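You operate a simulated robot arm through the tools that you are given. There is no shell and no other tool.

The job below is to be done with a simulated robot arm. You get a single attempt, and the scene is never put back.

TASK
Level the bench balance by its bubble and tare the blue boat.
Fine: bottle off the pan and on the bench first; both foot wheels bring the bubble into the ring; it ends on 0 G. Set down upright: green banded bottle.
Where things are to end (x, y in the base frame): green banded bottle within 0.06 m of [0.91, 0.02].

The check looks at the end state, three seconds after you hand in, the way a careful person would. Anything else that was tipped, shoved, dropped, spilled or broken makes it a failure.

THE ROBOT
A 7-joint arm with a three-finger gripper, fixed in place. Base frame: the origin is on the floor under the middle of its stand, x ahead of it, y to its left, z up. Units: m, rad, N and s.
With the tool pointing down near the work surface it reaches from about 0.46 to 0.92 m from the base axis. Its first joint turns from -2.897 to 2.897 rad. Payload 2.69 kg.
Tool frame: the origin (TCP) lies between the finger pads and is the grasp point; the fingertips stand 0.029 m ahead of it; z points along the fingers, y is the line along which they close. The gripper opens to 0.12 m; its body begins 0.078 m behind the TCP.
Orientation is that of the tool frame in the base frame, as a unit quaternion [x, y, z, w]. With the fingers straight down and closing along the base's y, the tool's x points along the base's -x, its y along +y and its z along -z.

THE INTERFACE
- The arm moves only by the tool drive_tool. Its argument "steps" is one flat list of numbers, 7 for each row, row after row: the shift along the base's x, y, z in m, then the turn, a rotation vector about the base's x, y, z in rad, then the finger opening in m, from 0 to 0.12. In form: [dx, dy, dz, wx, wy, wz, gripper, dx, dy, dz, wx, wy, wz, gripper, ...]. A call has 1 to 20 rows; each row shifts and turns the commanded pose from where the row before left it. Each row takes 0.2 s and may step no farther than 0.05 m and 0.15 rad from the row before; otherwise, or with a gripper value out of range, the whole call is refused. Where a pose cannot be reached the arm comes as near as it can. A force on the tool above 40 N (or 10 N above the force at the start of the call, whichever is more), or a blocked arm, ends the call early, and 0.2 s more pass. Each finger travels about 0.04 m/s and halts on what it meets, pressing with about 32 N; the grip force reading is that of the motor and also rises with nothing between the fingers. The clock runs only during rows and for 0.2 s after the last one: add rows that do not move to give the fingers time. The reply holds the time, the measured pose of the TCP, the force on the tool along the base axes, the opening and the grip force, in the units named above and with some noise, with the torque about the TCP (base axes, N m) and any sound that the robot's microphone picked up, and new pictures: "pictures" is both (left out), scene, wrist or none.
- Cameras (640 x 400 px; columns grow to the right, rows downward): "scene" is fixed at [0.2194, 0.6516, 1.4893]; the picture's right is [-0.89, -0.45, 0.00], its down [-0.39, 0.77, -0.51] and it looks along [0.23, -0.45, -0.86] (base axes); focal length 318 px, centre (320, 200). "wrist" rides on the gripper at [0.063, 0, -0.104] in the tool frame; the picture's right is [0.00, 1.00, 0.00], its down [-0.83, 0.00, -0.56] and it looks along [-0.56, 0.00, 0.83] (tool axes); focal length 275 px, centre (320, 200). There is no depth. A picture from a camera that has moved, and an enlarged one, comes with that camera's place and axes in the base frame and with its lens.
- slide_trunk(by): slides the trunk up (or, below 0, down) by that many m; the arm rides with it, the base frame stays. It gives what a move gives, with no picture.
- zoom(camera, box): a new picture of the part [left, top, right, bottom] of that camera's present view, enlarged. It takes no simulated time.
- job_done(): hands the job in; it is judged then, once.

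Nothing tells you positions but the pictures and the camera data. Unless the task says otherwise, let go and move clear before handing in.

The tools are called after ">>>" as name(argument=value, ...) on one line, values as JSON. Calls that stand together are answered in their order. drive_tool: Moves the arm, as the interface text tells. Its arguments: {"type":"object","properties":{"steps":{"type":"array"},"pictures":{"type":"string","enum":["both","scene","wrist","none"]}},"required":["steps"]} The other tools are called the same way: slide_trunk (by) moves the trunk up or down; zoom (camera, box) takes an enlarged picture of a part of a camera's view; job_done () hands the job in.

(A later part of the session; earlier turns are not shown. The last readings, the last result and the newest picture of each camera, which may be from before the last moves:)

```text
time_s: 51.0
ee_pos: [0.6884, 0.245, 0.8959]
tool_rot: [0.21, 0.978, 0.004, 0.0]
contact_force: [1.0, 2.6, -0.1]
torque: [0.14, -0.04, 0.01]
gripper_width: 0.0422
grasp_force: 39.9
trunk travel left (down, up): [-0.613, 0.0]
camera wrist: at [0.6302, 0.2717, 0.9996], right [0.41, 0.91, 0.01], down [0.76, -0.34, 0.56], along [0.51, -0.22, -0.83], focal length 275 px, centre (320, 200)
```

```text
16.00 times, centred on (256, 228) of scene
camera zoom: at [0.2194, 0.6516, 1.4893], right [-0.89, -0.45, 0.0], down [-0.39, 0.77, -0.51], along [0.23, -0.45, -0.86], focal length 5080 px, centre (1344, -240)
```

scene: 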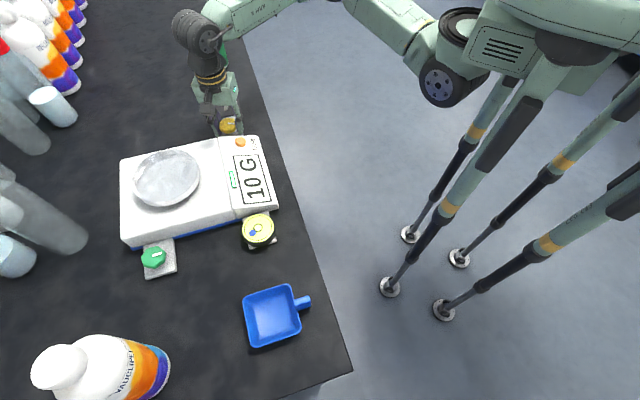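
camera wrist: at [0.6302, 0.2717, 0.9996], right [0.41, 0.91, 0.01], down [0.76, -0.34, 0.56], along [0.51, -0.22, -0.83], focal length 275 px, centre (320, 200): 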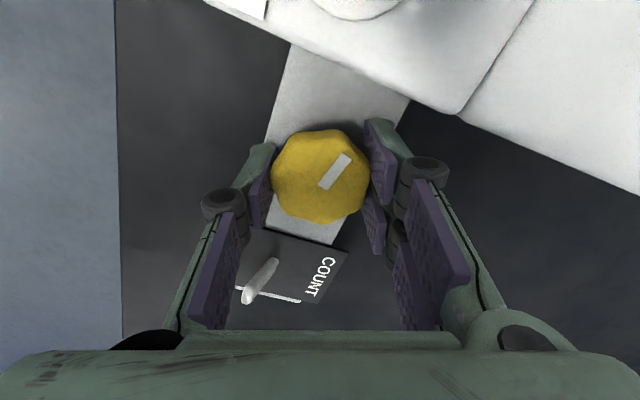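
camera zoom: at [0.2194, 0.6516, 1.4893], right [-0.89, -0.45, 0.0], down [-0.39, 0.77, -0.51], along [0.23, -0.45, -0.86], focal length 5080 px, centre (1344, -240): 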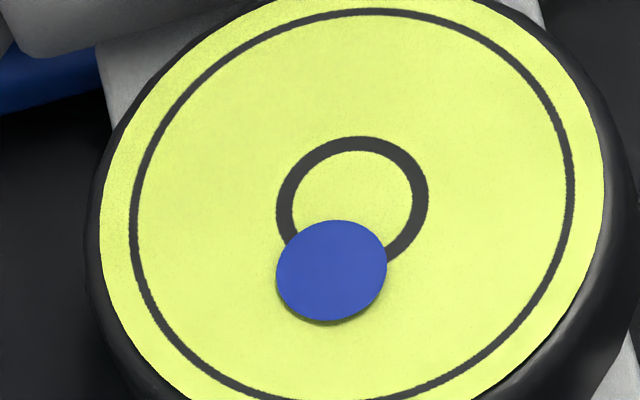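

>>> drive_tool(steps=[0, 0, 0, 0, 0, -0.1, 0.03, 0, 0, 0, 0, 0, -0.1, 0.03, 0, 0, 0, 0, 0, -0.1, 0.03, 0, 0, 0, 0, 0, 0, 0.03], pictures="none")

>>> zoom(camera="scene", box=[244, 220, 268, 235])

```text
time_s: 52.0
ee_pos: [0.6884, 0.2457, 0.8951]
tool_rot: [0.355, 0.935, 0.004, 0.002]
contact_force: [0.6, 3.4, 2.4]
torque: [-0.02, 0.09, 0.0]
gripper_width: 0.0418
grasp_force: 45.0
trunk travel left (down, up): [-0.613, 0.0]
```

```text
16.00 times, centred on (256, 228) of scene
camera zoom: at [0.2194, 0.6516, 1.4893], right [-0.89, -0.45, 0.0], down [-0.39, 0.77, -0.51], along [0.23, -0.45, -0.86], focal length 5080 px, centre (1344, -240)
```

zoom: 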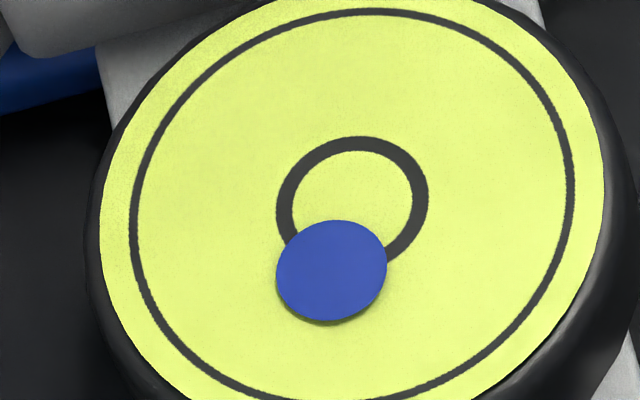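

>>> drive_tool(steps=[0, 0, 0, 0, 0, -0.1, 0.03, 0, 0, 0, 0, 0, -0.1, 0.03, 0, 0, 0, 0, 0, 0, 0.03], pictures="none")

>>> zoom(camera="scene", box=[244, 220, 268, 235])

```text
time_s: 52.8
ee_pos: [0.6873, 0.2464, 0.8971]
tool_rot: [0.447, 0.895, 0.003, 0.001]
contact_force: [-2.4, 2.6, 0.8]
torque: [0.06, 0.07, -0.06]
gripper_width: 0.0421
grasp_force: 45.3
trunk travel left (down, up): [-0.613, 0.0]
```

```text
16.00 times, centred on (256, 228) of scene
camera zoom: at [0.2194, 0.6516, 1.4893], right [-0.89, -0.45, 0.0], down [-0.39, 0.77, -0.51], along [0.23, -0.45, -0.86], focal length 5080 px, centre (1344, -240)
```

zoom: 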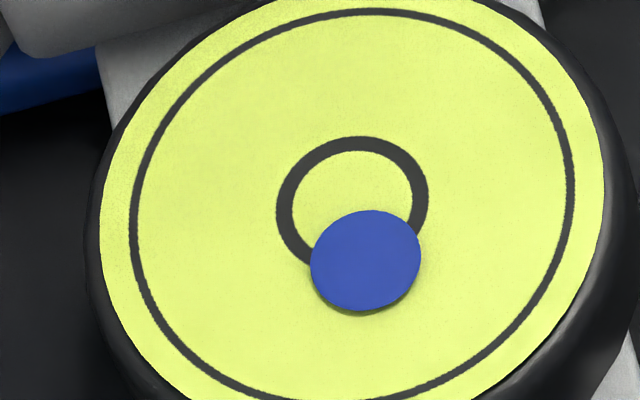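

The third click landed. I'll turn a little further to sit mid-click, confirm the bubble holds, then release the yellow wheel.

>>> drive_tool(steps=[0, 0, 0, 0, 0, -0.1, 0.03, 0, 0, 0, 0, 0, -0.08, 0.03, 0, 0, 0, 0, 0, 0, 0.03, 0, 0, 0, 0, 0, 0, 0.05, 0, 0, 0, 0, 0, 0, 0.065, 0, 0, 0, 0, 0, 0, 0.065, 0, 0, 0.02, 0, 0, 0, 0.065, 0, 0, 0.03, 0, 0, 0, 0.065, 0, 0, 0.03, 0, 0, 0, 0.065, 0, 0, 0, 0, 0, 0, 0.065])

>>> zoom(camera="scene", box=[244, 220, 268, 235])

>>> zoom(camera="wrist", box=[160, 0, 480, 200])

```text
time_s: 55.0
ee_pos: [0.6885, 0.2458, 0.9761]
tool_rot: [0.525, 0.851, 0.003, 0.003]
contact_force: [-0.1, -0.6, -0.7]
torque: [0.03, 0.02, 0.01]
gripper_width: 0.0653
grasp_force: 0.0
trunk travel left (down, up): [-0.613, 0.0]
camera wrist: at [0.6589, 0.3019, 1.08], right [0.89, 0.45, 0.01], down [0.37, -0.74, 0.56], along [0.26, -0.49, -0.83], focal length 275 px, centre (320, 200)
```

scene: 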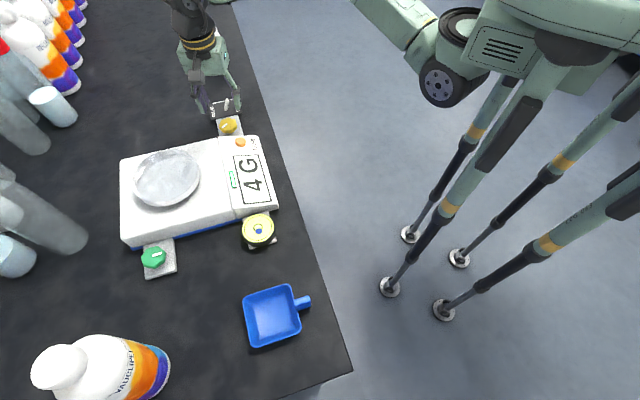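
wrist: 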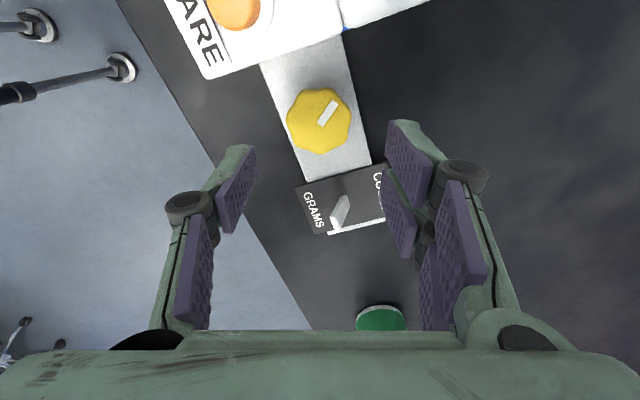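

```text
16.00 times, centred on (256, 228) of scene
camera zoom: at [0.2194, 0.6516, 1.4893], right [-0.89, -0.45, 0.0], down [-0.39, 0.77, -0.51], along [0.23, -0.45, -0.86], focal length 5080 px, centre (1344, -240)
```

zoom: 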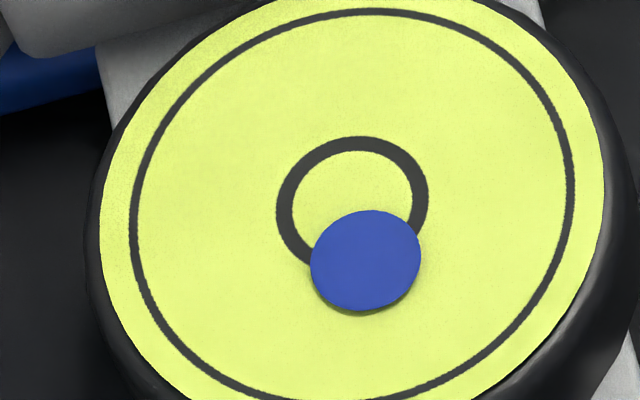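

```text
2.00 times, centred on (320, 100) of wrist
camera zoom: at [0.6589, 0.3019, 1.08], right [0.89, 0.45, 0.01], down [0.37, -0.74, 0.56], along [0.26, -0.49, -0.83], focal length 551 px, centre (320, 400)
```

zoom: 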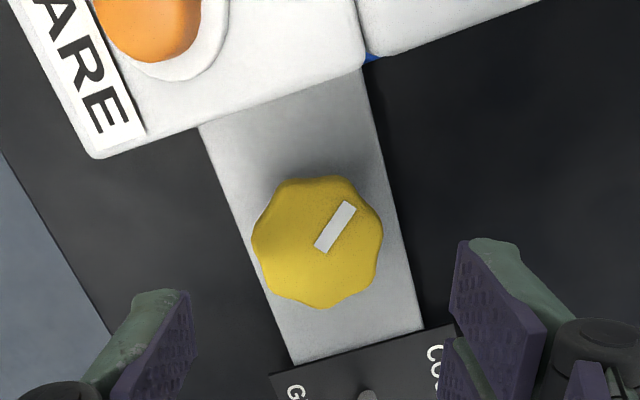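

Three yellow clicks done, and the display has dropped to 4 G. The remaining bubble error is across the balance, so it needs the green wheel near (0.615, 0.605). I'll move over the pan at a safe height to above it.

>>> drive_tool(steps=[0, 0, 0.03, 0, 0, 0.05, 0.08, -0.004, 0.03, 0.015, 0, 0, 0.05, 0.08, -0.008, 0.04, 0, 0, 0, 0.05, 0.08, -0.008, 0.04, 0, 0, 0, 0.05, 0.08, -0.008, 0.04, 0, 0, 0, 0.05, 0.08, -0.008, 0.04, 0, 0, 0, 0.05, 0.08, -0.008, 0.04, 0, 0, 0, 0.03, 0.08, -0.008, 0.04, 0, 0, 0, 0, 0.08, -0.008, 0.04, 0, 0, 0, 0, 0.08, -0.008, 0.04, 0, 0, 0, 0, 0.08, -0.0055, 0.009, 0, 0, 0, 0, 0.08, 0, 0, 0, 0, 0, 0, 0.08])

>>> zoom(camera="wrist", box=[200, 20, 440, 220])

```text
time_s: 57.6
ee_pos: [0.6057, 0.5777, 1.0186]
tool_rot: [0.379, 0.925, 0.002, 0.001]
contact_force: [-0.1, 0.7, 0.0]
torque: [-0.03, 0.02, 0.01]
gripper_width: 0.0799
grasp_force: 0.1
out of reach, approached as far as the arm can: row 10, 11
trunk travel left (down, up): [-0.613, 0.0]
camera wrist: at [0.5599, 0.6222, 1.1224], right [0.7, 0.72, 0.01], down [0.59, -0.58, 0.56], along [0.4, -0.38, -0.83], focal length 275 px, centre (320, 200)
```

scene: 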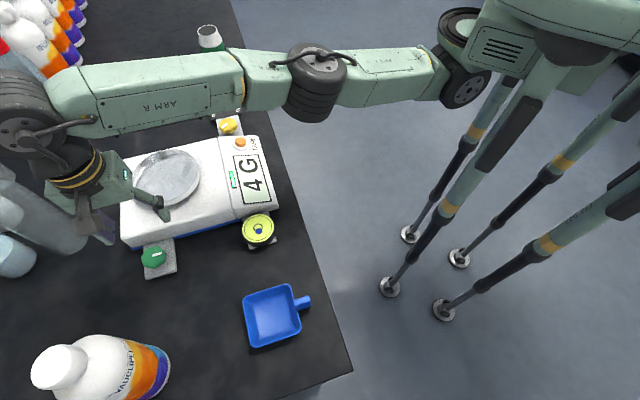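
wrist: 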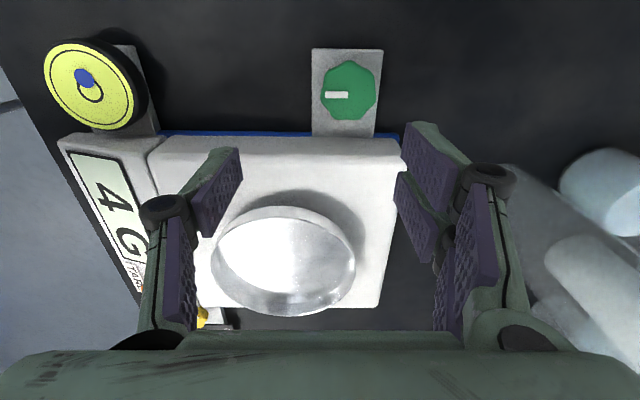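

```text
2.00 times, centred on (320, 120) of wrist
camera zoom: at [0.5599, 0.6222, 1.1224], right [0.7, 0.72, 0.01], down [0.59, -0.58, 0.56], along [0.4, -0.38, -0.83], focal length 551 px, centre (320, 360)
```

zoom: 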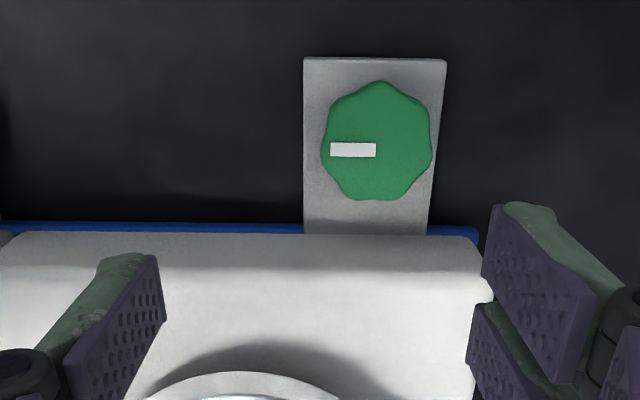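

I'm at the edge of reach in this wrist orientation at this height. The green knob axis works out near (0.615, 0.6045). I'll turn the wrist to an easier yaw and lower slightly, which also swings the thumb side toward the balance where there is room.

>>> drive_tool(steps=[0, 0, -0.005, 0, 0, 0.1, 0.08, 0, 0, -0.005, 0, 0, 0.1, 0.08, 0, 0, -0.01, 0, 0, 0.1, 0.08, 0, 0, -0.01, 0, 0, 0.1, 0.08, 0, 0, 0, 0, 0, 0, 0.08])

```text
time_s: 58.8
ee_pos: [0.6041, 0.5774, 0.9882]
tool_rot: [0.185, 0.983, 0.003, 0.001]
contact_force: [0.1, -0.1, -0.1]
torque: [-0.03, -0.01, -0.02]
gripper_width: 0.0799
grasp_force: 0.1
trunk travel left (down, up): [-0.613, 0.0]
camera wrist: at [0.5459, 0.6003, 1.093], right [0.36, 0.93, 0.01], down [0.77, -0.3, 0.56], along [0.52, -0.2, -0.83], focal length 275 px, centre (320, 200)
```

scene: 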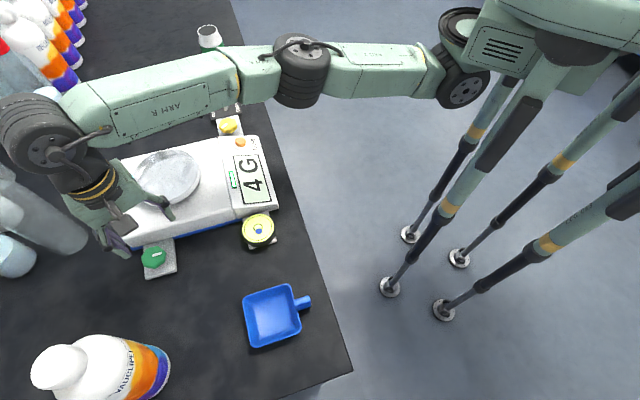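
wrist: 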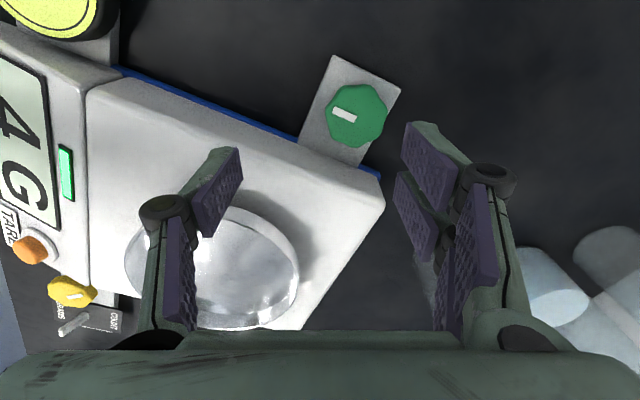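

>>> drive_tool(steps=[0.0055, 0.0135, 0, 0, 0, 0, 0.08, 0.0055, 0.0135, 0, 0, 0, 0, 0.08, 0, 0, 0, 0, 0, 0, 0.08], pictures="wrist")

```text
time_s: 59.6
ee_pos: [0.6049, 0.5878, 0.9869]
tool_rot: [0.186, 0.983, 0.004, 0.001]
contact_force: [-0.3, -0.3, 0.3]
torque: [0.03, -0.01, 0.0]
gripper_width: 0.0797
grasp_force: 0.0
out of reach, approached as far as the arm can: row 1, 2
trunk travel left (down, up): [-0.613, 0.0]
camera wrist: at [0.546, 0.6114, 1.0905], right [0.36, 0.93, 0.01], down [0.77, -0.3, 0.56], along [0.52, -0.2, -0.83], focal length 275 px, centre (320, 200)
```

wrist: 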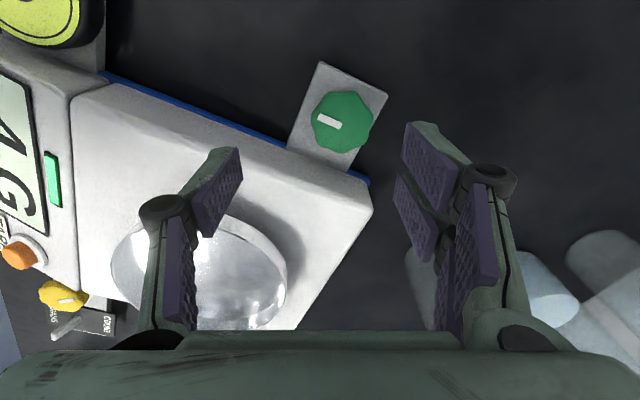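

The arm is simply at full stretch at this height, and lower down it should reach. I'll lower to z of about 0.955, with tips still above the balance top, and then slide out over the green knob.

>>> drive_tool(steps=[0, 0, -0.016, 0, 0, 0, 0.08, 0, 0, -0.016, 0, 0, 0, 0.08, 0.005, 0.008, 0, 0, 0, 0, 0.08, 0.005, 0.008, 0, 0, 0, 0, 0.08, 0, 0, 0, 0, 0, 0, 0.08])

```text
time_s: 60.8
ee_pos: [0.6105, 0.5946, 0.9552]
tool_rot: [0.187, 0.982, 0.004, 0.002]
contact_force: [-0.4, -0.1, 0.1]
torque: [0.02, 0.0, 0.0]
gripper_width: 0.08
grasp_force: 0.1
out of reach, approached as far as the arm can: row 4
trunk travel left (down, up): [-0.613, 0.0]
camera wrist: at [0.5509, 0.6184, 1.0589], right [0.36, 0.93, 0.01], down [0.77, -0.3, 0.56], along [0.52, -0.2, -0.83], focal length 275 px, centre (320, 200)
```

scene: 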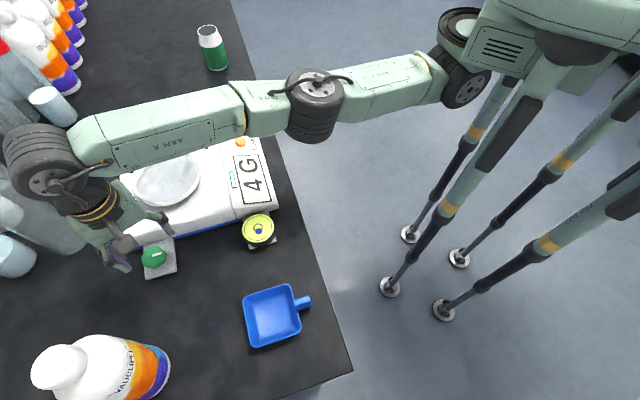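
wrist: 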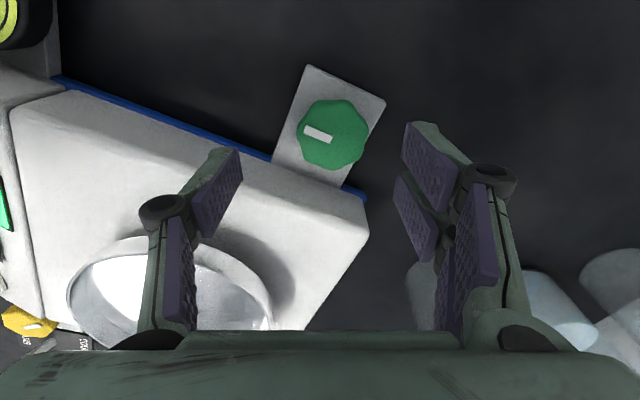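

>>> drive_tool(steps=[0, 0, 0, 0, 0, 0, 0.06, 0, 0, 0, 0, 0, 0, 0.06, 0.001, 0.002, -0.01, 0, 0, 0, 0.06, 0.001, 0.002, -0.01, 0, 0, 0, 0.06, 0, 0, 0, 0, 0, 0, 0.06])

>>> zoom(camera="scene", box=[90, 200, 202, 290])

>>> zoom(camera="wrist", box=[160, 40, 500, 290])

```text
time_s: 62.0
ee_pos: [0.6107, 0.5994, 0.9352]
tool_rot: [0.188, 0.982, 0.004, 0.001]
contact_force: [0.5, 0.3, 0.2]
torque: [-0.01, 0.01, 0.02]
gripper_width: 0.0602
grasp_force: 0.0
trunk travel left (down, up): [-0.613, 0.0]
camera wrist: at [0.5524, 0.6223, 1.0391], right [0.36, 0.93, 0.01], down [0.77, -0.3, 0.56], along [0.52, -0.2, -0.83], focal length 275 px, centre (320, 200)
```

scene: 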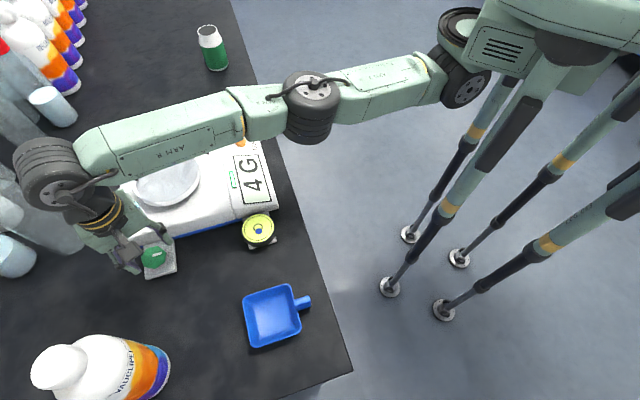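
wrist: 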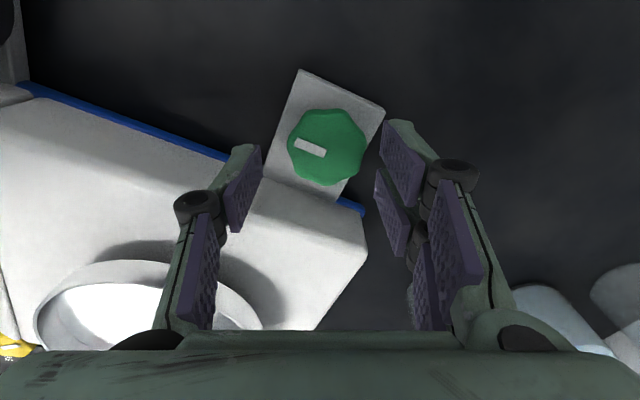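

```text
4.44 times, centred on (146, 245) of scene
camera zoom: at [0.2194, 0.6516, 1.4893], right [-0.89, -0.45, 0.0], down [-0.39, 0.77, -0.51], along [0.23, -0.45, -0.86], focal length 1411 px, centre (1093, 0)
```

zoom: 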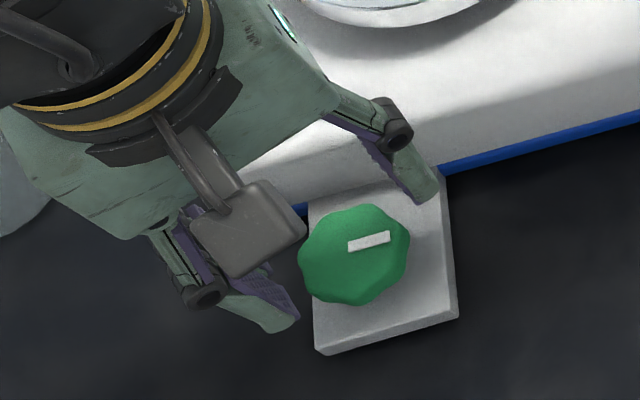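

```text
1.60 times, centred on (330, 165) of wrist
camera zoom: at [0.5524, 0.6223, 1.0391], right [0.36, 0.93, 0.01], down [0.77, -0.3, 0.56], along [0.52, -0.2, -0.83], focal length 440 px, centre (304, 256)
```

zoom: 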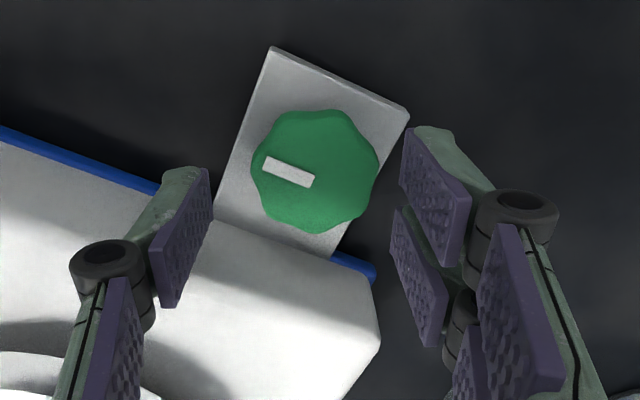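

The green knob is centred at about (0.613, 0.604), and the thumb has roughly 12 mm clearance to the balance wall. I'll descend onto it.

>>> drive_tool(steps=[0.001, 0.002, -0.01, 0, 0, 0, 0.06, 0.001, 0.002, -0.01, 0, 0, 0, 0.06, 0, 0, -0.01, 0, 0, 0, 0.06, 0, 0, 0, 0, 0, 0, 0.06], pictures="wrist")

>>> zoom(camera="wrist", box=[160, 40, 500, 290])

>>> zoom(camera="scene", box=[90, 200, 202, 290])

```text
time_s: 63.0
ee_pos: [0.6135, 0.6031, 0.9056]
tool_rot: [0.188, 0.982, 0.004, 0.001]
contact_force: [-0.4, 0.4, -0.2]
torque: [-0.02, -0.01, -0.03]
gripper_width: 0.0601
grasp_force: 0.0
trunk travel left (down, up): [-0.613, 0.0]
camera wrist: at [0.5543, 0.6262, 1.0093], right [0.36, 0.93, 0.01], down [0.77, -0.3, 0.56], along [0.52, -0.2, -0.83], focal length 275 px, centre (320, 200)
```

wrist: 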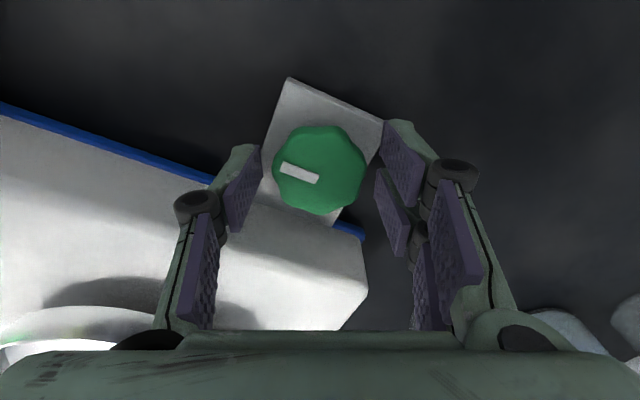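

```text
1.60 times, centred on (330, 165) of wrist
camera zoom: at [0.5543, 0.6262, 1.0093], right [0.36, 0.93, 0.01], down [0.77, -0.3, 0.56], along [0.52, -0.2, -0.83], focal length 440 px, centre (304, 256)
```

zoom: 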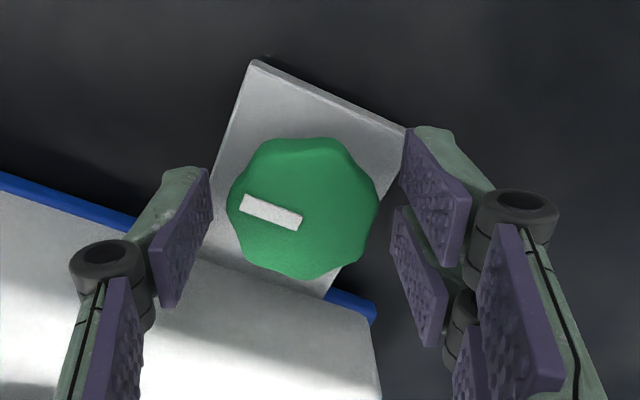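

```text
4.44 times, centred on (146, 245) of scene
camera zoom: at [0.2194, 0.6516, 1.4893], right [-0.89, -0.45, 0.0], down [-0.39, 0.77, -0.51], along [0.23, -0.45, -0.86], focal length 1411 px, centre (1093, 0)
```

zoom: 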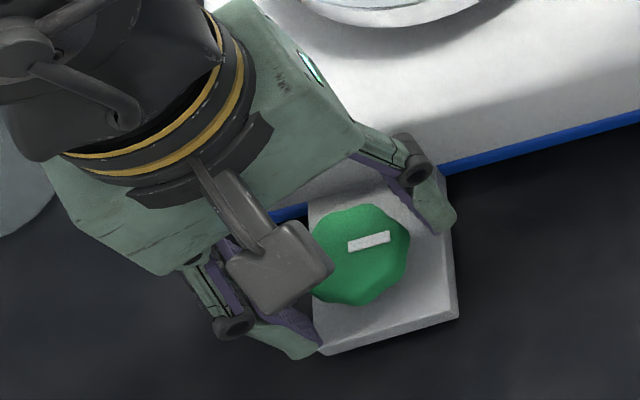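

>>> drive_tool(steps=[0, 0, -0.01, 0, 0, 0, 0.06, 0, 0, 0, 0, 0, 0, 0.05, 0, 0, 0, 0, 0, 0, 0.04, 0, 0, 0, 0, 0, 0, 0.03, 0, 0, 0, 0, 0, 0, 0.03], pictures="wrist")

```text
time_s: 64.2
ee_pos: [0.6121, 0.6026, 0.8944]
tool_rot: [0.186, 0.982, 0.002, 0.001]
contact_force: [-5.3, -7.4, -2.2]
torque: [-0.24, 0.11, 0.01]
gripper_width: 0.0424
grasp_force: 35.1
trunk travel left (down, up): [-0.613, 0.0]
camera wrist: at [0.5542, 0.626, 0.9993], right [0.36, 0.93, 0.01], down [0.77, -0.3, 0.56], along [0.52, -0.2, -0.83], focal length 275 px, centre (320, 200)
```

wrist: 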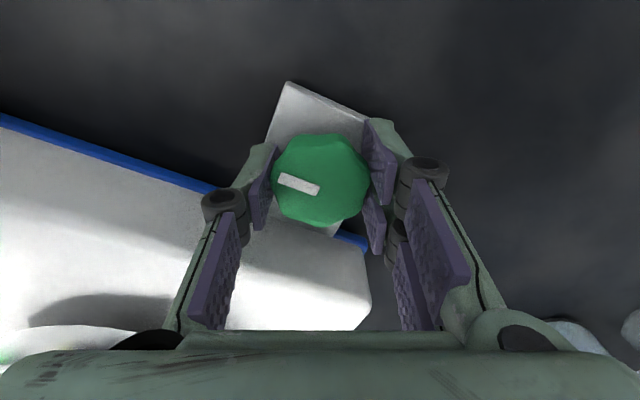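

Gripped on the green wheel. I'll relieve the small side load and turn clockwise, watching for the first click.

>>> drive_tool(steps=[-0.0004, -0.0009, 0, 0, 0, 0, 0.03, 0, 0, 0, 0, 0, -0.1, 0.03, 0, 0, 0, 0, 0, -0.1, 0.03, 0, 0, 0, 0, 0, -0.1, 0.03, 0, 0, 0, 0, 0, -0.1, 0.03, 0, 0, 0, 0, 0, -0.1, 0.03, 0, 0, 0, 0, 0, 0, 0.03])

>>> zoom(camera="scene", box=[244, 220, 268, 235])

```text
time_s: 65.8
ee_pos: [0.6145, 0.6031, 0.8957]
tool_rot: [0.424, 0.906, 0.003, 0.002]
contact_force: [-0.4, 8.0, 3.3]
torque: [0.27, -0.12, -0.01]
gripper_width: 0.042
grasp_force: 44.6
trunk travel left (down, up): [-0.613, 0.0]
camera wrist: at [0.572, 0.6515, 0.9993], right [0.77, 0.64, 0.01], down [0.53, -0.64, 0.56], along [0.36, -0.42, -0.83], focal length 275 px, centre (320, 200)
```

scene: 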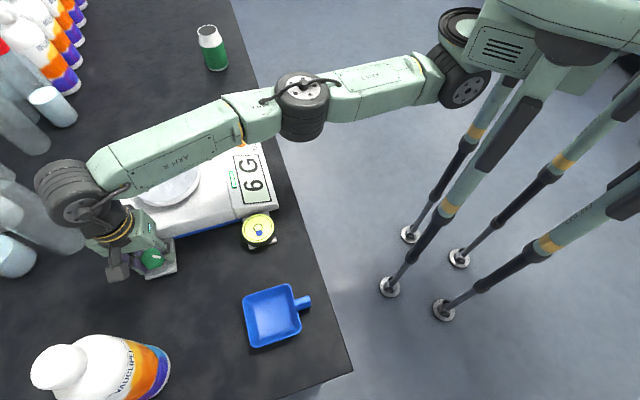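
wrist: 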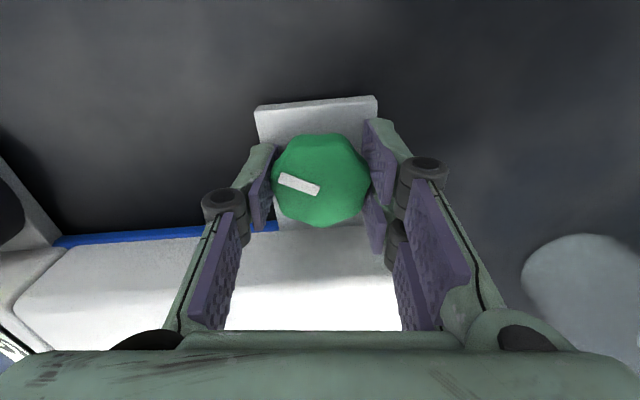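

```text
16.00 times, centred on (256, 228) of scene
camera zoom: at [0.2194, 0.6516, 1.4893], right [-0.89, -0.45, 0.0], down [-0.39, 0.77, -0.51], along [0.23, -0.45, -0.86], focal length 5080 px, centre (1344, -240)
```

zoom: 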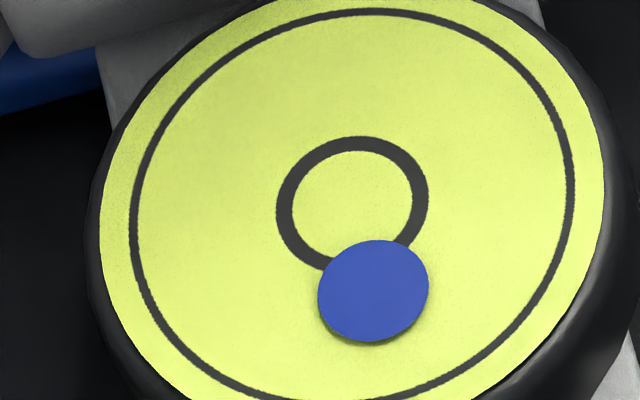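

That was the wrong direction for green (the bubble moved away, 6 G). Two counter-clockwise clicks from the original should centre it, so I'll turn back counter-clockwise.

>>> drive_tool(steps=[0, 0, 0, 0, 0, 0.1, 0.03, 0, 0, 0, 0, 0, 0.1, 0.03, 0, 0, 0, 0, 0, 0.1, 0.03, 0, 0, 0, 0, 0, 0.1, 0.03, 0, 0, 0, 0, 0, 0.1, 0.03, 0, 0, 0, 0, 0, 0.1, 0.03, 0, 0, 0, 0, 0, 0.1, 0.03, 0, 0, 0, 0, 0, 0.07, 0.03, 0, 0, 0, 0, 0, 0, 0.03])

>>> zoom(camera="scene", box=[244, 220, 268, 235])

```text
time_s: 67.8
ee_pos: [0.6122, 0.603, 0.8955]
tool_rot: [0.051, 0.999, 0.002, 0.0]
contact_force: [2.7, 12.8, 8.4]
torque: [0.2, 0.01, 0.02]
gripper_width: 0.0419
grasp_force: 44.7
trunk travel left (down, up): [-0.613, 0.0]
camera wrist: at [0.5503, 0.609, 0.9991], right [0.1, 1.0, 0.01], down [0.83, -0.09, 0.56], along [0.55, -0.05, -0.83], focal length 275 px, centre (320, 200)
```

scene: 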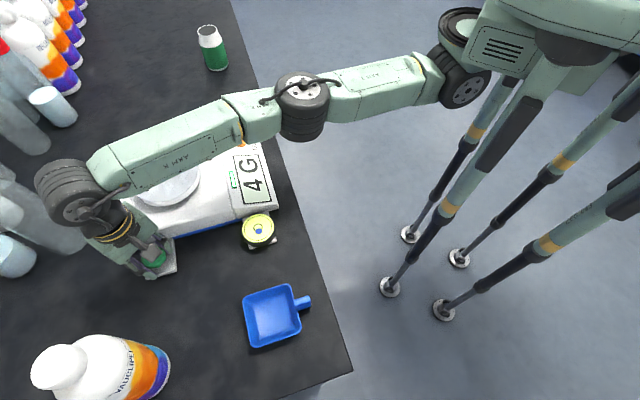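
wrist: 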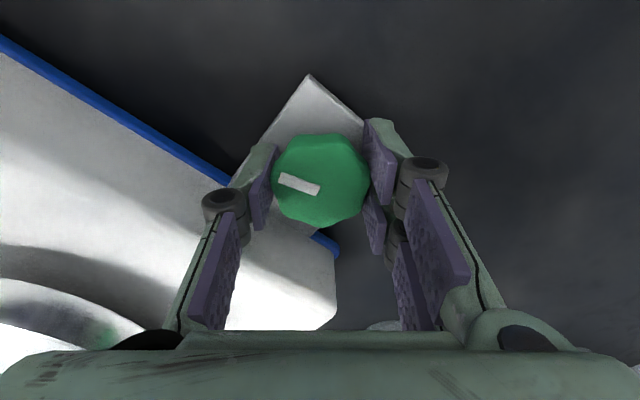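

```text
16.00 times, centred on (256, 228) of scene
camera zoom: at [0.2194, 0.6516, 1.4893], right [-0.89, -0.45, 0.0], down [-0.39, 0.77, -0.51], along [0.23, -0.45, -0.86], focal length 5080 px, centre (1344, -240)
```

zoom: 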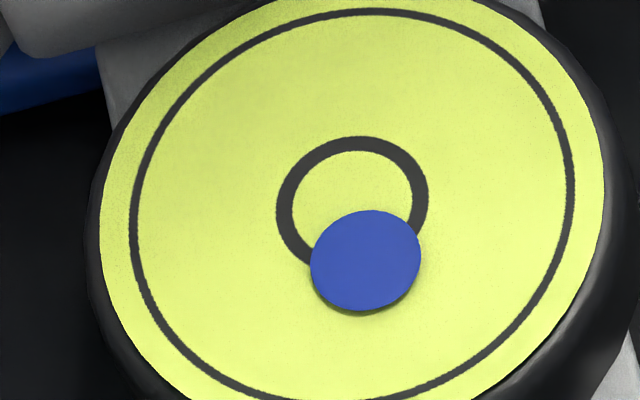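

>>> drive_tool(steps=[0, 0, 0, 0, 0, 0, 0.05, 0, 0.0005, 0, 0, 0, 0, 0.058, 0, 0.0005, 0, 0, 0, 0, 0.058, 0, 0, 0, 0, 0, -0.15, 0.058, 0, 0, 0, 0, 0, -0.15, 0.058, 0, 0, 0, 0, 0, -0.15, 0.058, 0, 0, 0, 0, 0, -0.15, 0.058, 0, 0, 0, 0, 0, -0.15, 0.058, 0, 0, 0, 0, 0, -0.15, 0.058, 0, 0, 0, 0, 0, 0, 0.058], pictures="wrist")

>>> zoom(camera="wrist", box=[160, 40, 500, 290])

```text
time_s: 70.0
ee_pos: [0.6132, 0.6034, 0.8939]
tool_rot: [0.483, 0.876, 0.003, 0.002]
contact_force: [0.1, -0.1, 0.1]
torque: [-0.01, 0.01, 0.02]
gripper_width: 0.0581
grasp_force: 0.0
trunk travel left (down, up): [-0.613, 0.0]
camera wrist: at [0.5789, 0.657, 0.9988], right [0.84, 0.54, 0.01], down [0.44, -0.7, 0.56], along [0.3, -0.47, -0.83], focal length 275 px, centre (320, 200)
```

wrist: 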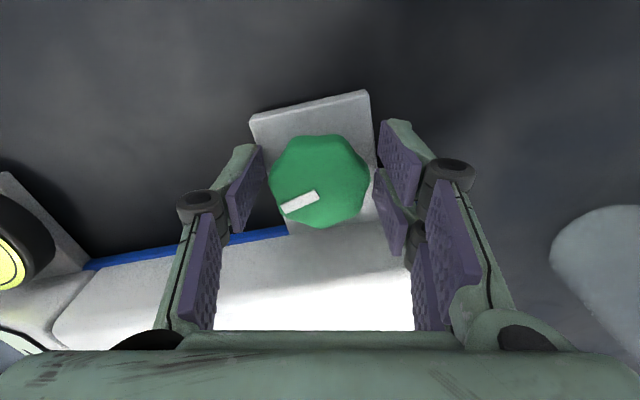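

```text
1.60 times, centred on (330, 165) of wrist
camera zoom: at [0.5789, 0.657, 0.9988], right [0.84, 0.54, 0.01], down [0.44, -0.7, 0.56], along [0.3, -0.47, -0.83], focal length 440 px, centre (304, 256)
```

zoom: 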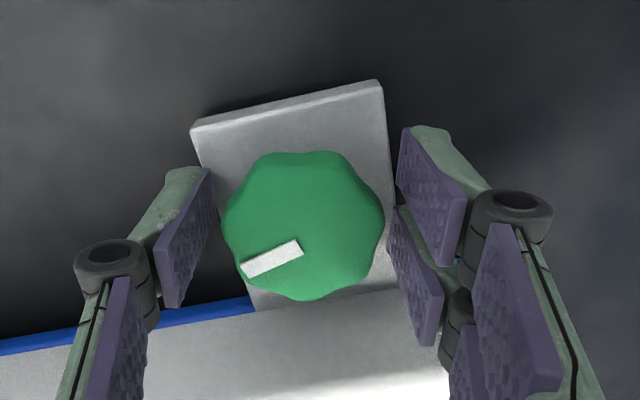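

>>> drive_tool(steps=[0, 0, 0, 0, 0, 0, 0.045, 0, 0, 0, 0, 0, 0, 0.035, 0, 0, 0, 0, 0, 0, 0.03, 0, 0, 0, 0, 0, 0, 0.03, 0, 0, 0, 0, 0, 0.1, 0.03, 0, 0, 0, 0, 0, 0.1, 0.03, 0, 0, 0, 0, 0, 0.1, 0.03, 0, 0, 0, 0, 0, 0.1, 0.03, 0, 0, 0, 0, 0, 0.1, 0.03, 0, 0, 0, 0, 0, 0, 0.03], pictures="none")

>>> zoom(camera="scene", box=[244, 220, 268, 235])

```text
time_s: 72.2
ee_pos: [0.6124, 0.6029, 0.8953]
tool_rot: [0.249, 0.969, 0.002, 0.001]
contact_force: [-7.7, -8.6, -1.9]
torque: [-0.18, 0.05, 0.03]
gripper_width: 0.0419
grasp_force: 45.4
trunk travel left (down, up): [-0.613, 0.0]
```

```text
16.00 times, centred on (256, 228) of scene
camera zoom: at [0.2194, 0.6516, 1.4893], right [-0.89, -0.45, 0.0], down [-0.39, 0.77, -0.51], along [0.23, -0.45, -0.86], focal length 5080 px, centre (1344, -240)
```

zoom: 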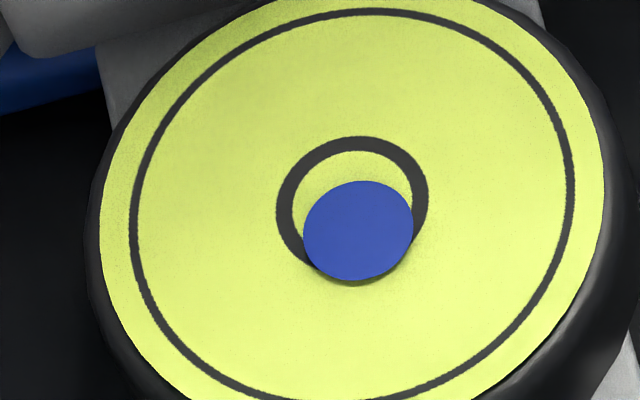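

One click counter-clockwise brings the bubble mostly into the ring, and one more is needed. I'll continue turning.

>>> drive_tool(steps=[-0.0004, -0.0008, 0, 0, 0, 0.1, 0.03, 0, 0, 0, 0, 0, 0.1, 0.03, 0, 0, 0, 0, 0, 0.1, 0.03, 0, 0, 0, 0, 0, 0.1, 0.03, 0, 0, 0, 0, 0, 0, 0.03], pictures="none")

>>> zoom(camera="scene", box=[244, 220, 268, 235])

```text
time_s: 73.4
ee_pos: [0.6143, 0.6034, 0.8933]
tool_rot: [0.052, 0.999, 0.003, 0.0]
contact_force: [-4.6, -2.2, -2.7]
torque: [0.25, 0.09, 0.0]
gripper_width: 0.0418
grasp_force: 44.9
trunk travel left (down, up): [-0.613, 0.0]
```

```text
16.00 times, centred on (256, 228) of scene
camera zoom: at [0.2194, 0.6516, 1.4893], right [-0.89, -0.45, 0.0], down [-0.39, 0.77, -0.51], along [0.23, -0.45, -0.86], focal length 5080 px, centre (1344, -240)
```

zoom: 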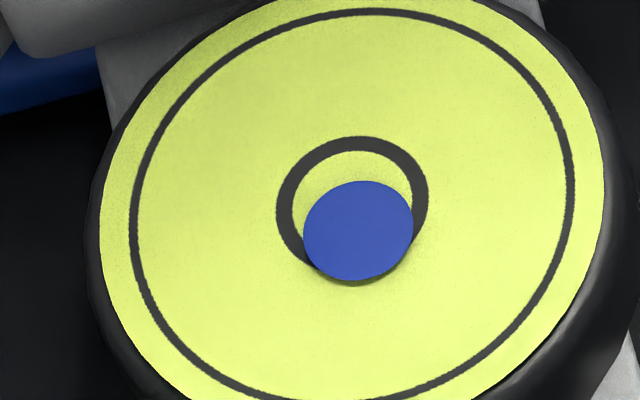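

Not yet at the next click. I'll regrip and turn counter-clockwise again.

>>> drive_tool(steps=[0, 0, 0, 0, 0, 0, 0.05, 0, 0.0005, 0, 0, 0, 0, 0.058, 0, 0.0004, 0, 0, 0, 0, 0.058, 0, 0, 0, 0, 0, -0.15, 0.058, 0, 0, 0, 0, 0, -0.15, 0.058, 0, 0, 0, 0, 0, -0.15, 0.058, 0, 0, 0, 0, 0, -0.15, 0.058, 0, 0, 0, 0, 0, -0.15, 0.058, 0, 0, 0, 0, 0, -0.1, 0.058, 0, 0, 0, 0, 0, 0, 0.058, 0, 0, 0, 0, 0, 0, 0.045, 0, 0, 0, 0, 0, 0, 0.035, 0, 0, 0, 0, 0, 0, 0.03, 0, 0, 0, 0, 0, 0, 0.03], pictures="wrist")

>>> zoom(camera="scene", box=[244, 220, 268, 235])

```text
time_s: 76.4
ee_pos: [0.6139, 0.6037, 0.8948]
tool_rot: [0.46, 0.888, 0.002, 0.001]
contact_force: [-2.4, -2.0, -0.2]
torque: [-0.01, 0.02, 0.0]
gripper_width: 0.042
grasp_force: 44.8
trunk travel left (down, up): [-0.613, 0.0]
camera wrist: at [0.5756, 0.6552, 0.9989], right [0.81, 0.58, 0.01], down [0.48, -0.68, 0.56], along [0.33, -0.45, -0.83], focal length 275 px, centre (320, 200)
```

wrist: 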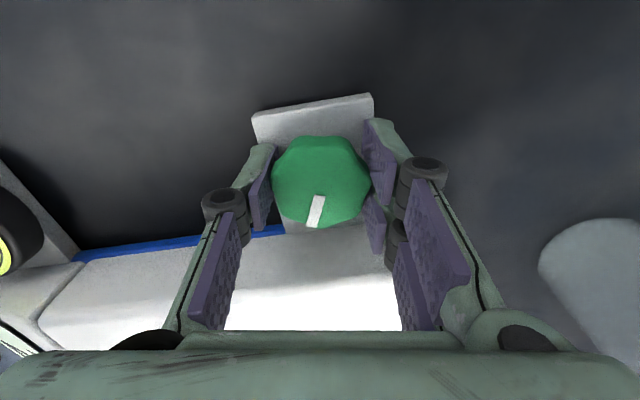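

```text
16.00 times, centred on (256, 228) of scene
camera zoom: at [0.2194, 0.6516, 1.4893], right [-0.89, -0.45, 0.0], down [-0.39, 0.77, -0.51], along [0.23, -0.45, -0.86], focal length 5080 px, centre (1344, -240)
```

zoom: 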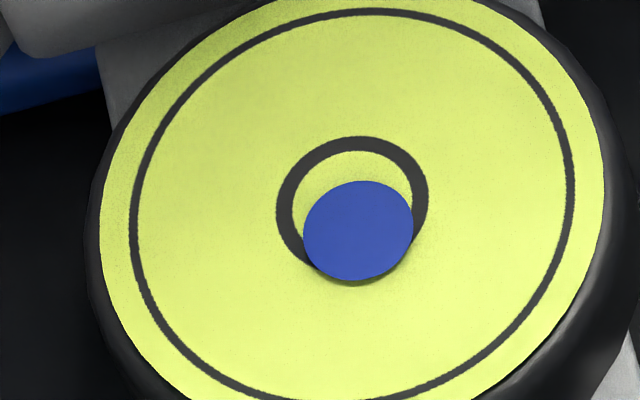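

>>> drive_tool(steps=[0, 0, 0, 0, 0, 0.1, 0.03, 0, 0, 0, 0, 0, 0.1, 0.03, 0, 0, 0, 0, 0, 0.1, 0.03, 0, 0, 0, 0, 0, 0, 0.03], pictures="none")

>>> zoom(camera="scene", box=[244, 220, 268, 235])

```text
time_s: 77.4
ee_pos: [0.6123, 0.6029, 0.8955]
tool_rot: [0.321, 0.947, 0.002, 0.001]
contact_force: [-5.3, -5.6, -0.6]
torque: [-0.08, 0.11, 0.02]
gripper_width: 0.0419
grasp_force: 44.8
trunk travel left (down, up): [-0.613, 0.0]
```

```text
16.00 times, centred on (256, 228) of scene
camera zoom: at [0.2194, 0.6516, 1.4893], right [-0.89, -0.45, 0.0], down [-0.39, 0.77, -0.51], along [0.23, -0.45, -0.86], focal length 5080 px, centre (1344, -240)
```

zoom: 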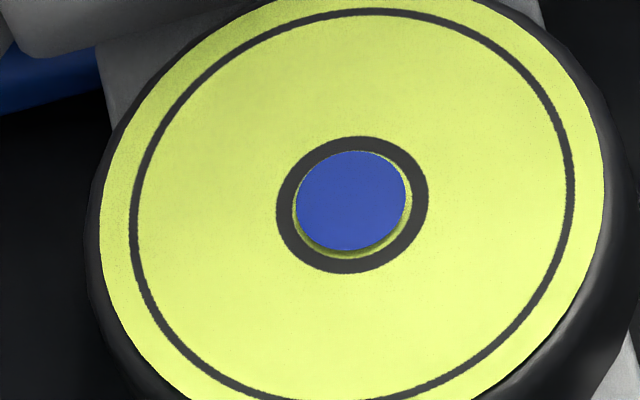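

The bubble is now inside the ring. I'll turn slightly further to sit mid-click, verify it holds, then release and lift away.

>>> drive_tool(steps=[0, 0, 0, 0, 0, 0.1, 0.03, 0, 0, 0, 0, 0, 0.1, 0.03, 0, 0, 0, 0, 0, 0, 0.03, 0, 0, 0, 0, 0, 0, 0.05, 0, 0, 0, 0, 0, 0, 0.06, 0, 0, 0, 0, 0, 0, 0.06], pictures="wrist")

>>> zoom(camera="scene", box=[244, 220, 268, 235])

```text
time_s: 78.8
ee_pos: [0.6139, 0.604, 0.8946]
tool_rot: [0.226, 0.974, 0.003, 0.001]
contact_force: [-0.6, -1.2, -0.5]
torque: [-0.03, 0.01, 0.01]
gripper_width: 0.0601
grasp_force: 0.1
trunk travel left (down, up): [-0.613, 0.0]
camera wrist: at [0.5558, 0.6315, 0.9987], right [0.43, 0.9, 0.01], down [0.75, -0.36, 0.56], along [0.5, -0.24, -0.83], focal length 275 px, centre (320, 200)
```

wrist: 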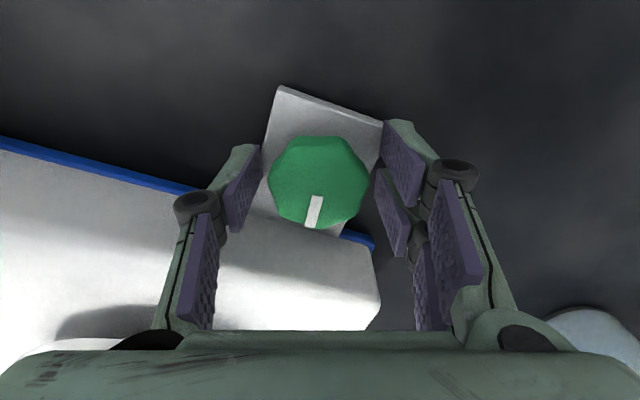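

```text
16.00 times, centred on (256, 228) of scene
camera zoom: at [0.2194, 0.6516, 1.4893], right [-0.89, -0.45, 0.0], down [-0.39, 0.77, -0.51], along [0.23, -0.45, -0.86], focal length 5080 px, centre (1344, -240)
```

zoom: 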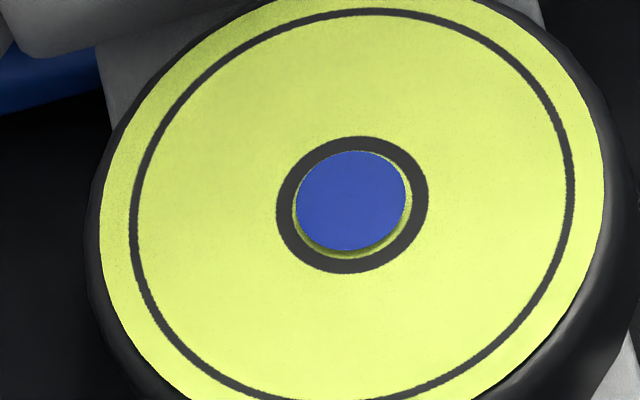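

The bubble sits centred in the ring and holds. I'll lift off the green knob, swing away from the balance to above the blue boat, and turn the wrist to close across the boat's sides.

>>> drive_tool(steps=[0, 0, 0.015, 0, 0, 0, 0.06, -0.002, -0.002, 0.015, 0, 0, 0, 0.06, -0.01, -0.005, 0.015, 0, 0, 0, 0.065, -0.03, 0, 0.02, 0, 0, 0, 0.08, -0.03, 0, 0.02, 0, 0, 0.14, 0.1, -0.03, 0, 0.015, 0, 0, 0.14, 0.12, -0.03, 0, 0.015, 0, 0, 0.14, 0.12, -0.03, 0, 0.01, 0, 0, 0.14, 0.12, -0.03, 0, 0, 0, 0, 0.14, 0.12, -0.03, 0, 0, 0, 0, 0.14, 0.12, -0.025, -0.003, 0, 0, 0, 0.14, 0.12, -0.015, -0.003, 0, 0, 0, 0.14, 0.12, 0, 0, 0, 0, 0, 0.13, 0.12, 0, 0, 0, 0, 0, 0, 0.12])

>>> zoom(camera="wrist", box=[200, 20, 440, 220])

>>> zoom(camera="scene", box=[100, 120, 300, 245])

```text
time_s: 81.8
ee_pos: [0.3805, 0.662, 1.0438]
tool_rot: [-0.388, 0.922, 0.003, -0.001]
contact_force: [-1.2, 0.3, 0.1]
torque: [0.01, 0.0, 0.02]
gripper_width: 0.12
grasp_force: 0.0
out of reach, approached as far as the arm can: row 3, 4, 5, 6, 7, 8, 9, 10, 11, 12
trunk travel left (down, up): [-0.613, 0.0]
camera wrist: at [0.3371, 0.6173, 1.1476], right [-0.72, 0.7, 0.01], down [0.58, 0.6, 0.56], along [0.38, 0.4, -0.83], focal length 275 px, centre (320, 200)
```

scene: 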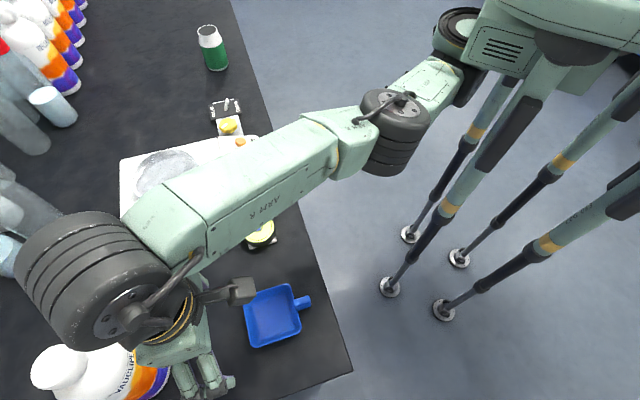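
wrist: 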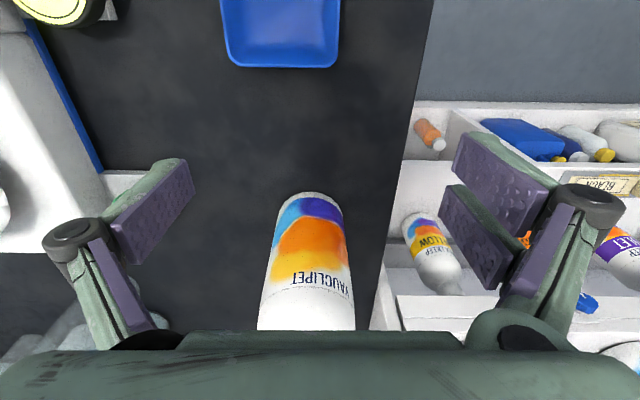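

```text
2.00 times, centred on (320, 120) of wrist
camera zoom: at [0.3371, 0.6173, 1.1476], right [-0.72, 0.7, 0.01], down [0.58, 0.6, 0.56], along [0.38, 0.4, -0.83], focal length 551 px, centre (320, 360)
```

zoom: 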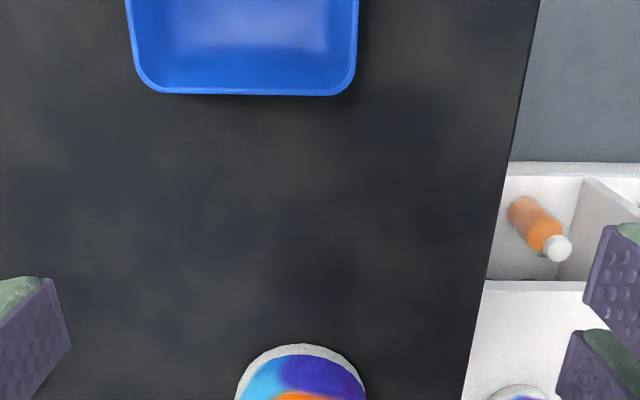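

```text
3.20 times, centred on (200, 182) of scene
camera zoom: at [0.2194, 0.6516, 1.4893], right [-0.89, -0.45, 0.0], down [-0.39, 0.77, -0.51], along [0.23, -0.45, -0.86], focal length 1016 px, centre (704, 256)
```

zoom: 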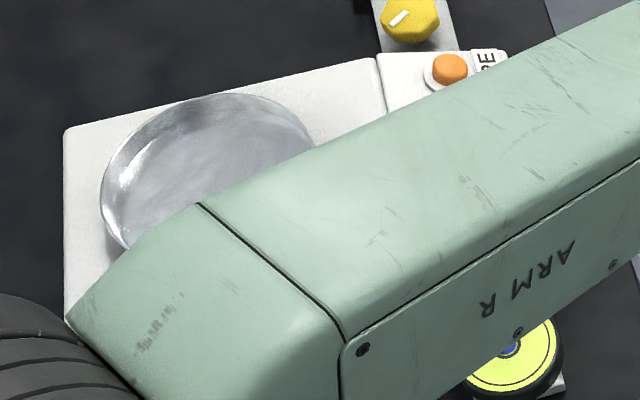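

The arm drifted in y near its reach limit and ended at (0.38, 0.66), with nothing touched. I'll step back carefully toward the boat at (0.35, 0.59), checking as I go.

>>> drive_tool(steps=[-0.01, -0.02, 0, 0, 0, 0, 0.12, 0, 0, 0, 0, 0, 0, 0.12], pictures="none")

```text
time_s: 82.4
ee_pos: [0.3747, 0.6609, 1.0498]
tool_rot: [-0.388, 0.922, 0.002, -0.002]
contact_force: [-0.1, 0.6, 0.0]
torque: [-0.03, -0.02, -0.01]
gripper_width: 0.1202
grasp_force: 0.1
out of reach, approached as far as the arm can: row 1
trunk travel left (down, up): [-0.613, 0.0]
```

The arm is stretched straight, which explains the odd sliding. I'll pull directly inward toward the shoulder with a larger step to bend it again. There is nothing near the hand at this height.

>>> drive_tool(steps=[-0.0098, -0.045, -0.017, 0, 0, 0, 0.12, 0, 0, 0, 0, 0, 0, 0.12], pictures="none")

```text
time_s: 83.0
ee_pos: [0.375, 0.6607, 1.0503]
tool_rot: [-0.388, 0.922, 0.002, -0.002]
contact_force: [0.0, 0.6, -0.1]
torque: [-0.04, -0.02, -0.02]
gripper_width: 0.1201
grasp_force: 0.1
out of reach, approached as far as the arm can: row 1
trunk travel left (down, up): [-0.613, 0.0]
```

Inward commands are ignored, probably because the elbow settled on the wrong side of straight. I'll nudge outward a little, then back inward, to get it to bend properly.

>>> drive_tool(steps=[0.004, 0.0185, 0.0067, 0, 0, 0, 0.12, 0, 0, 0, 0, 0, 0, 0.12], pictures="none")

```text
time_s: 83.6
ee_pos: [0.3762, 0.6597, 1.0536]
tool_rot: [-0.388, 0.922, 0.003, 0.0]
contact_force: [0.0, -0.1, 0.2]
torque: [0.01, -0.02, 0.02]
gripper_width: 0.1199
grasp_force: 0.0
out of reach, approached as far as the arm can: row 1
trunk travel left (down, up): [-0.613, 0.0]
```

>>> drive_tool(steps=[0, 0, -0.03, 0, 0, 0, 0.12, 0, 0, 0, 0, 0, 0, 0.12], pictures="scene")

```text
time_s: 84.2
ee_pos: [0.3758, 0.6688, 1.0258]
tool_rot: [-0.388, 0.922, 0.002, -0.002]
contact_force: [0.4, 0.4, -0.6]
torque: [-0.02, 0.0, 0.01]
gripper_width: 0.1203
grasp_force: 0.1
out of reach, approached as far as the arm can: row 1
trunk travel left (down, up): [-0.613, 0.0]
```

scene: 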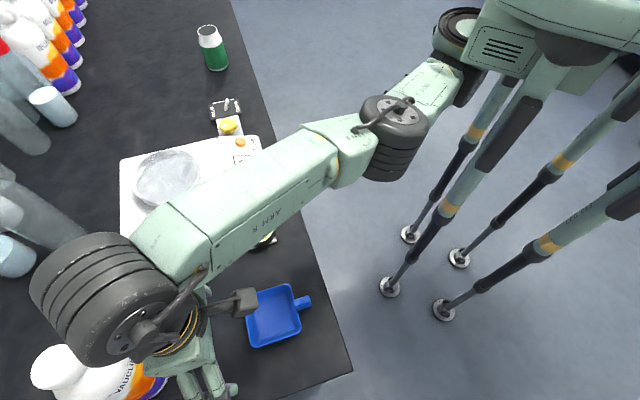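

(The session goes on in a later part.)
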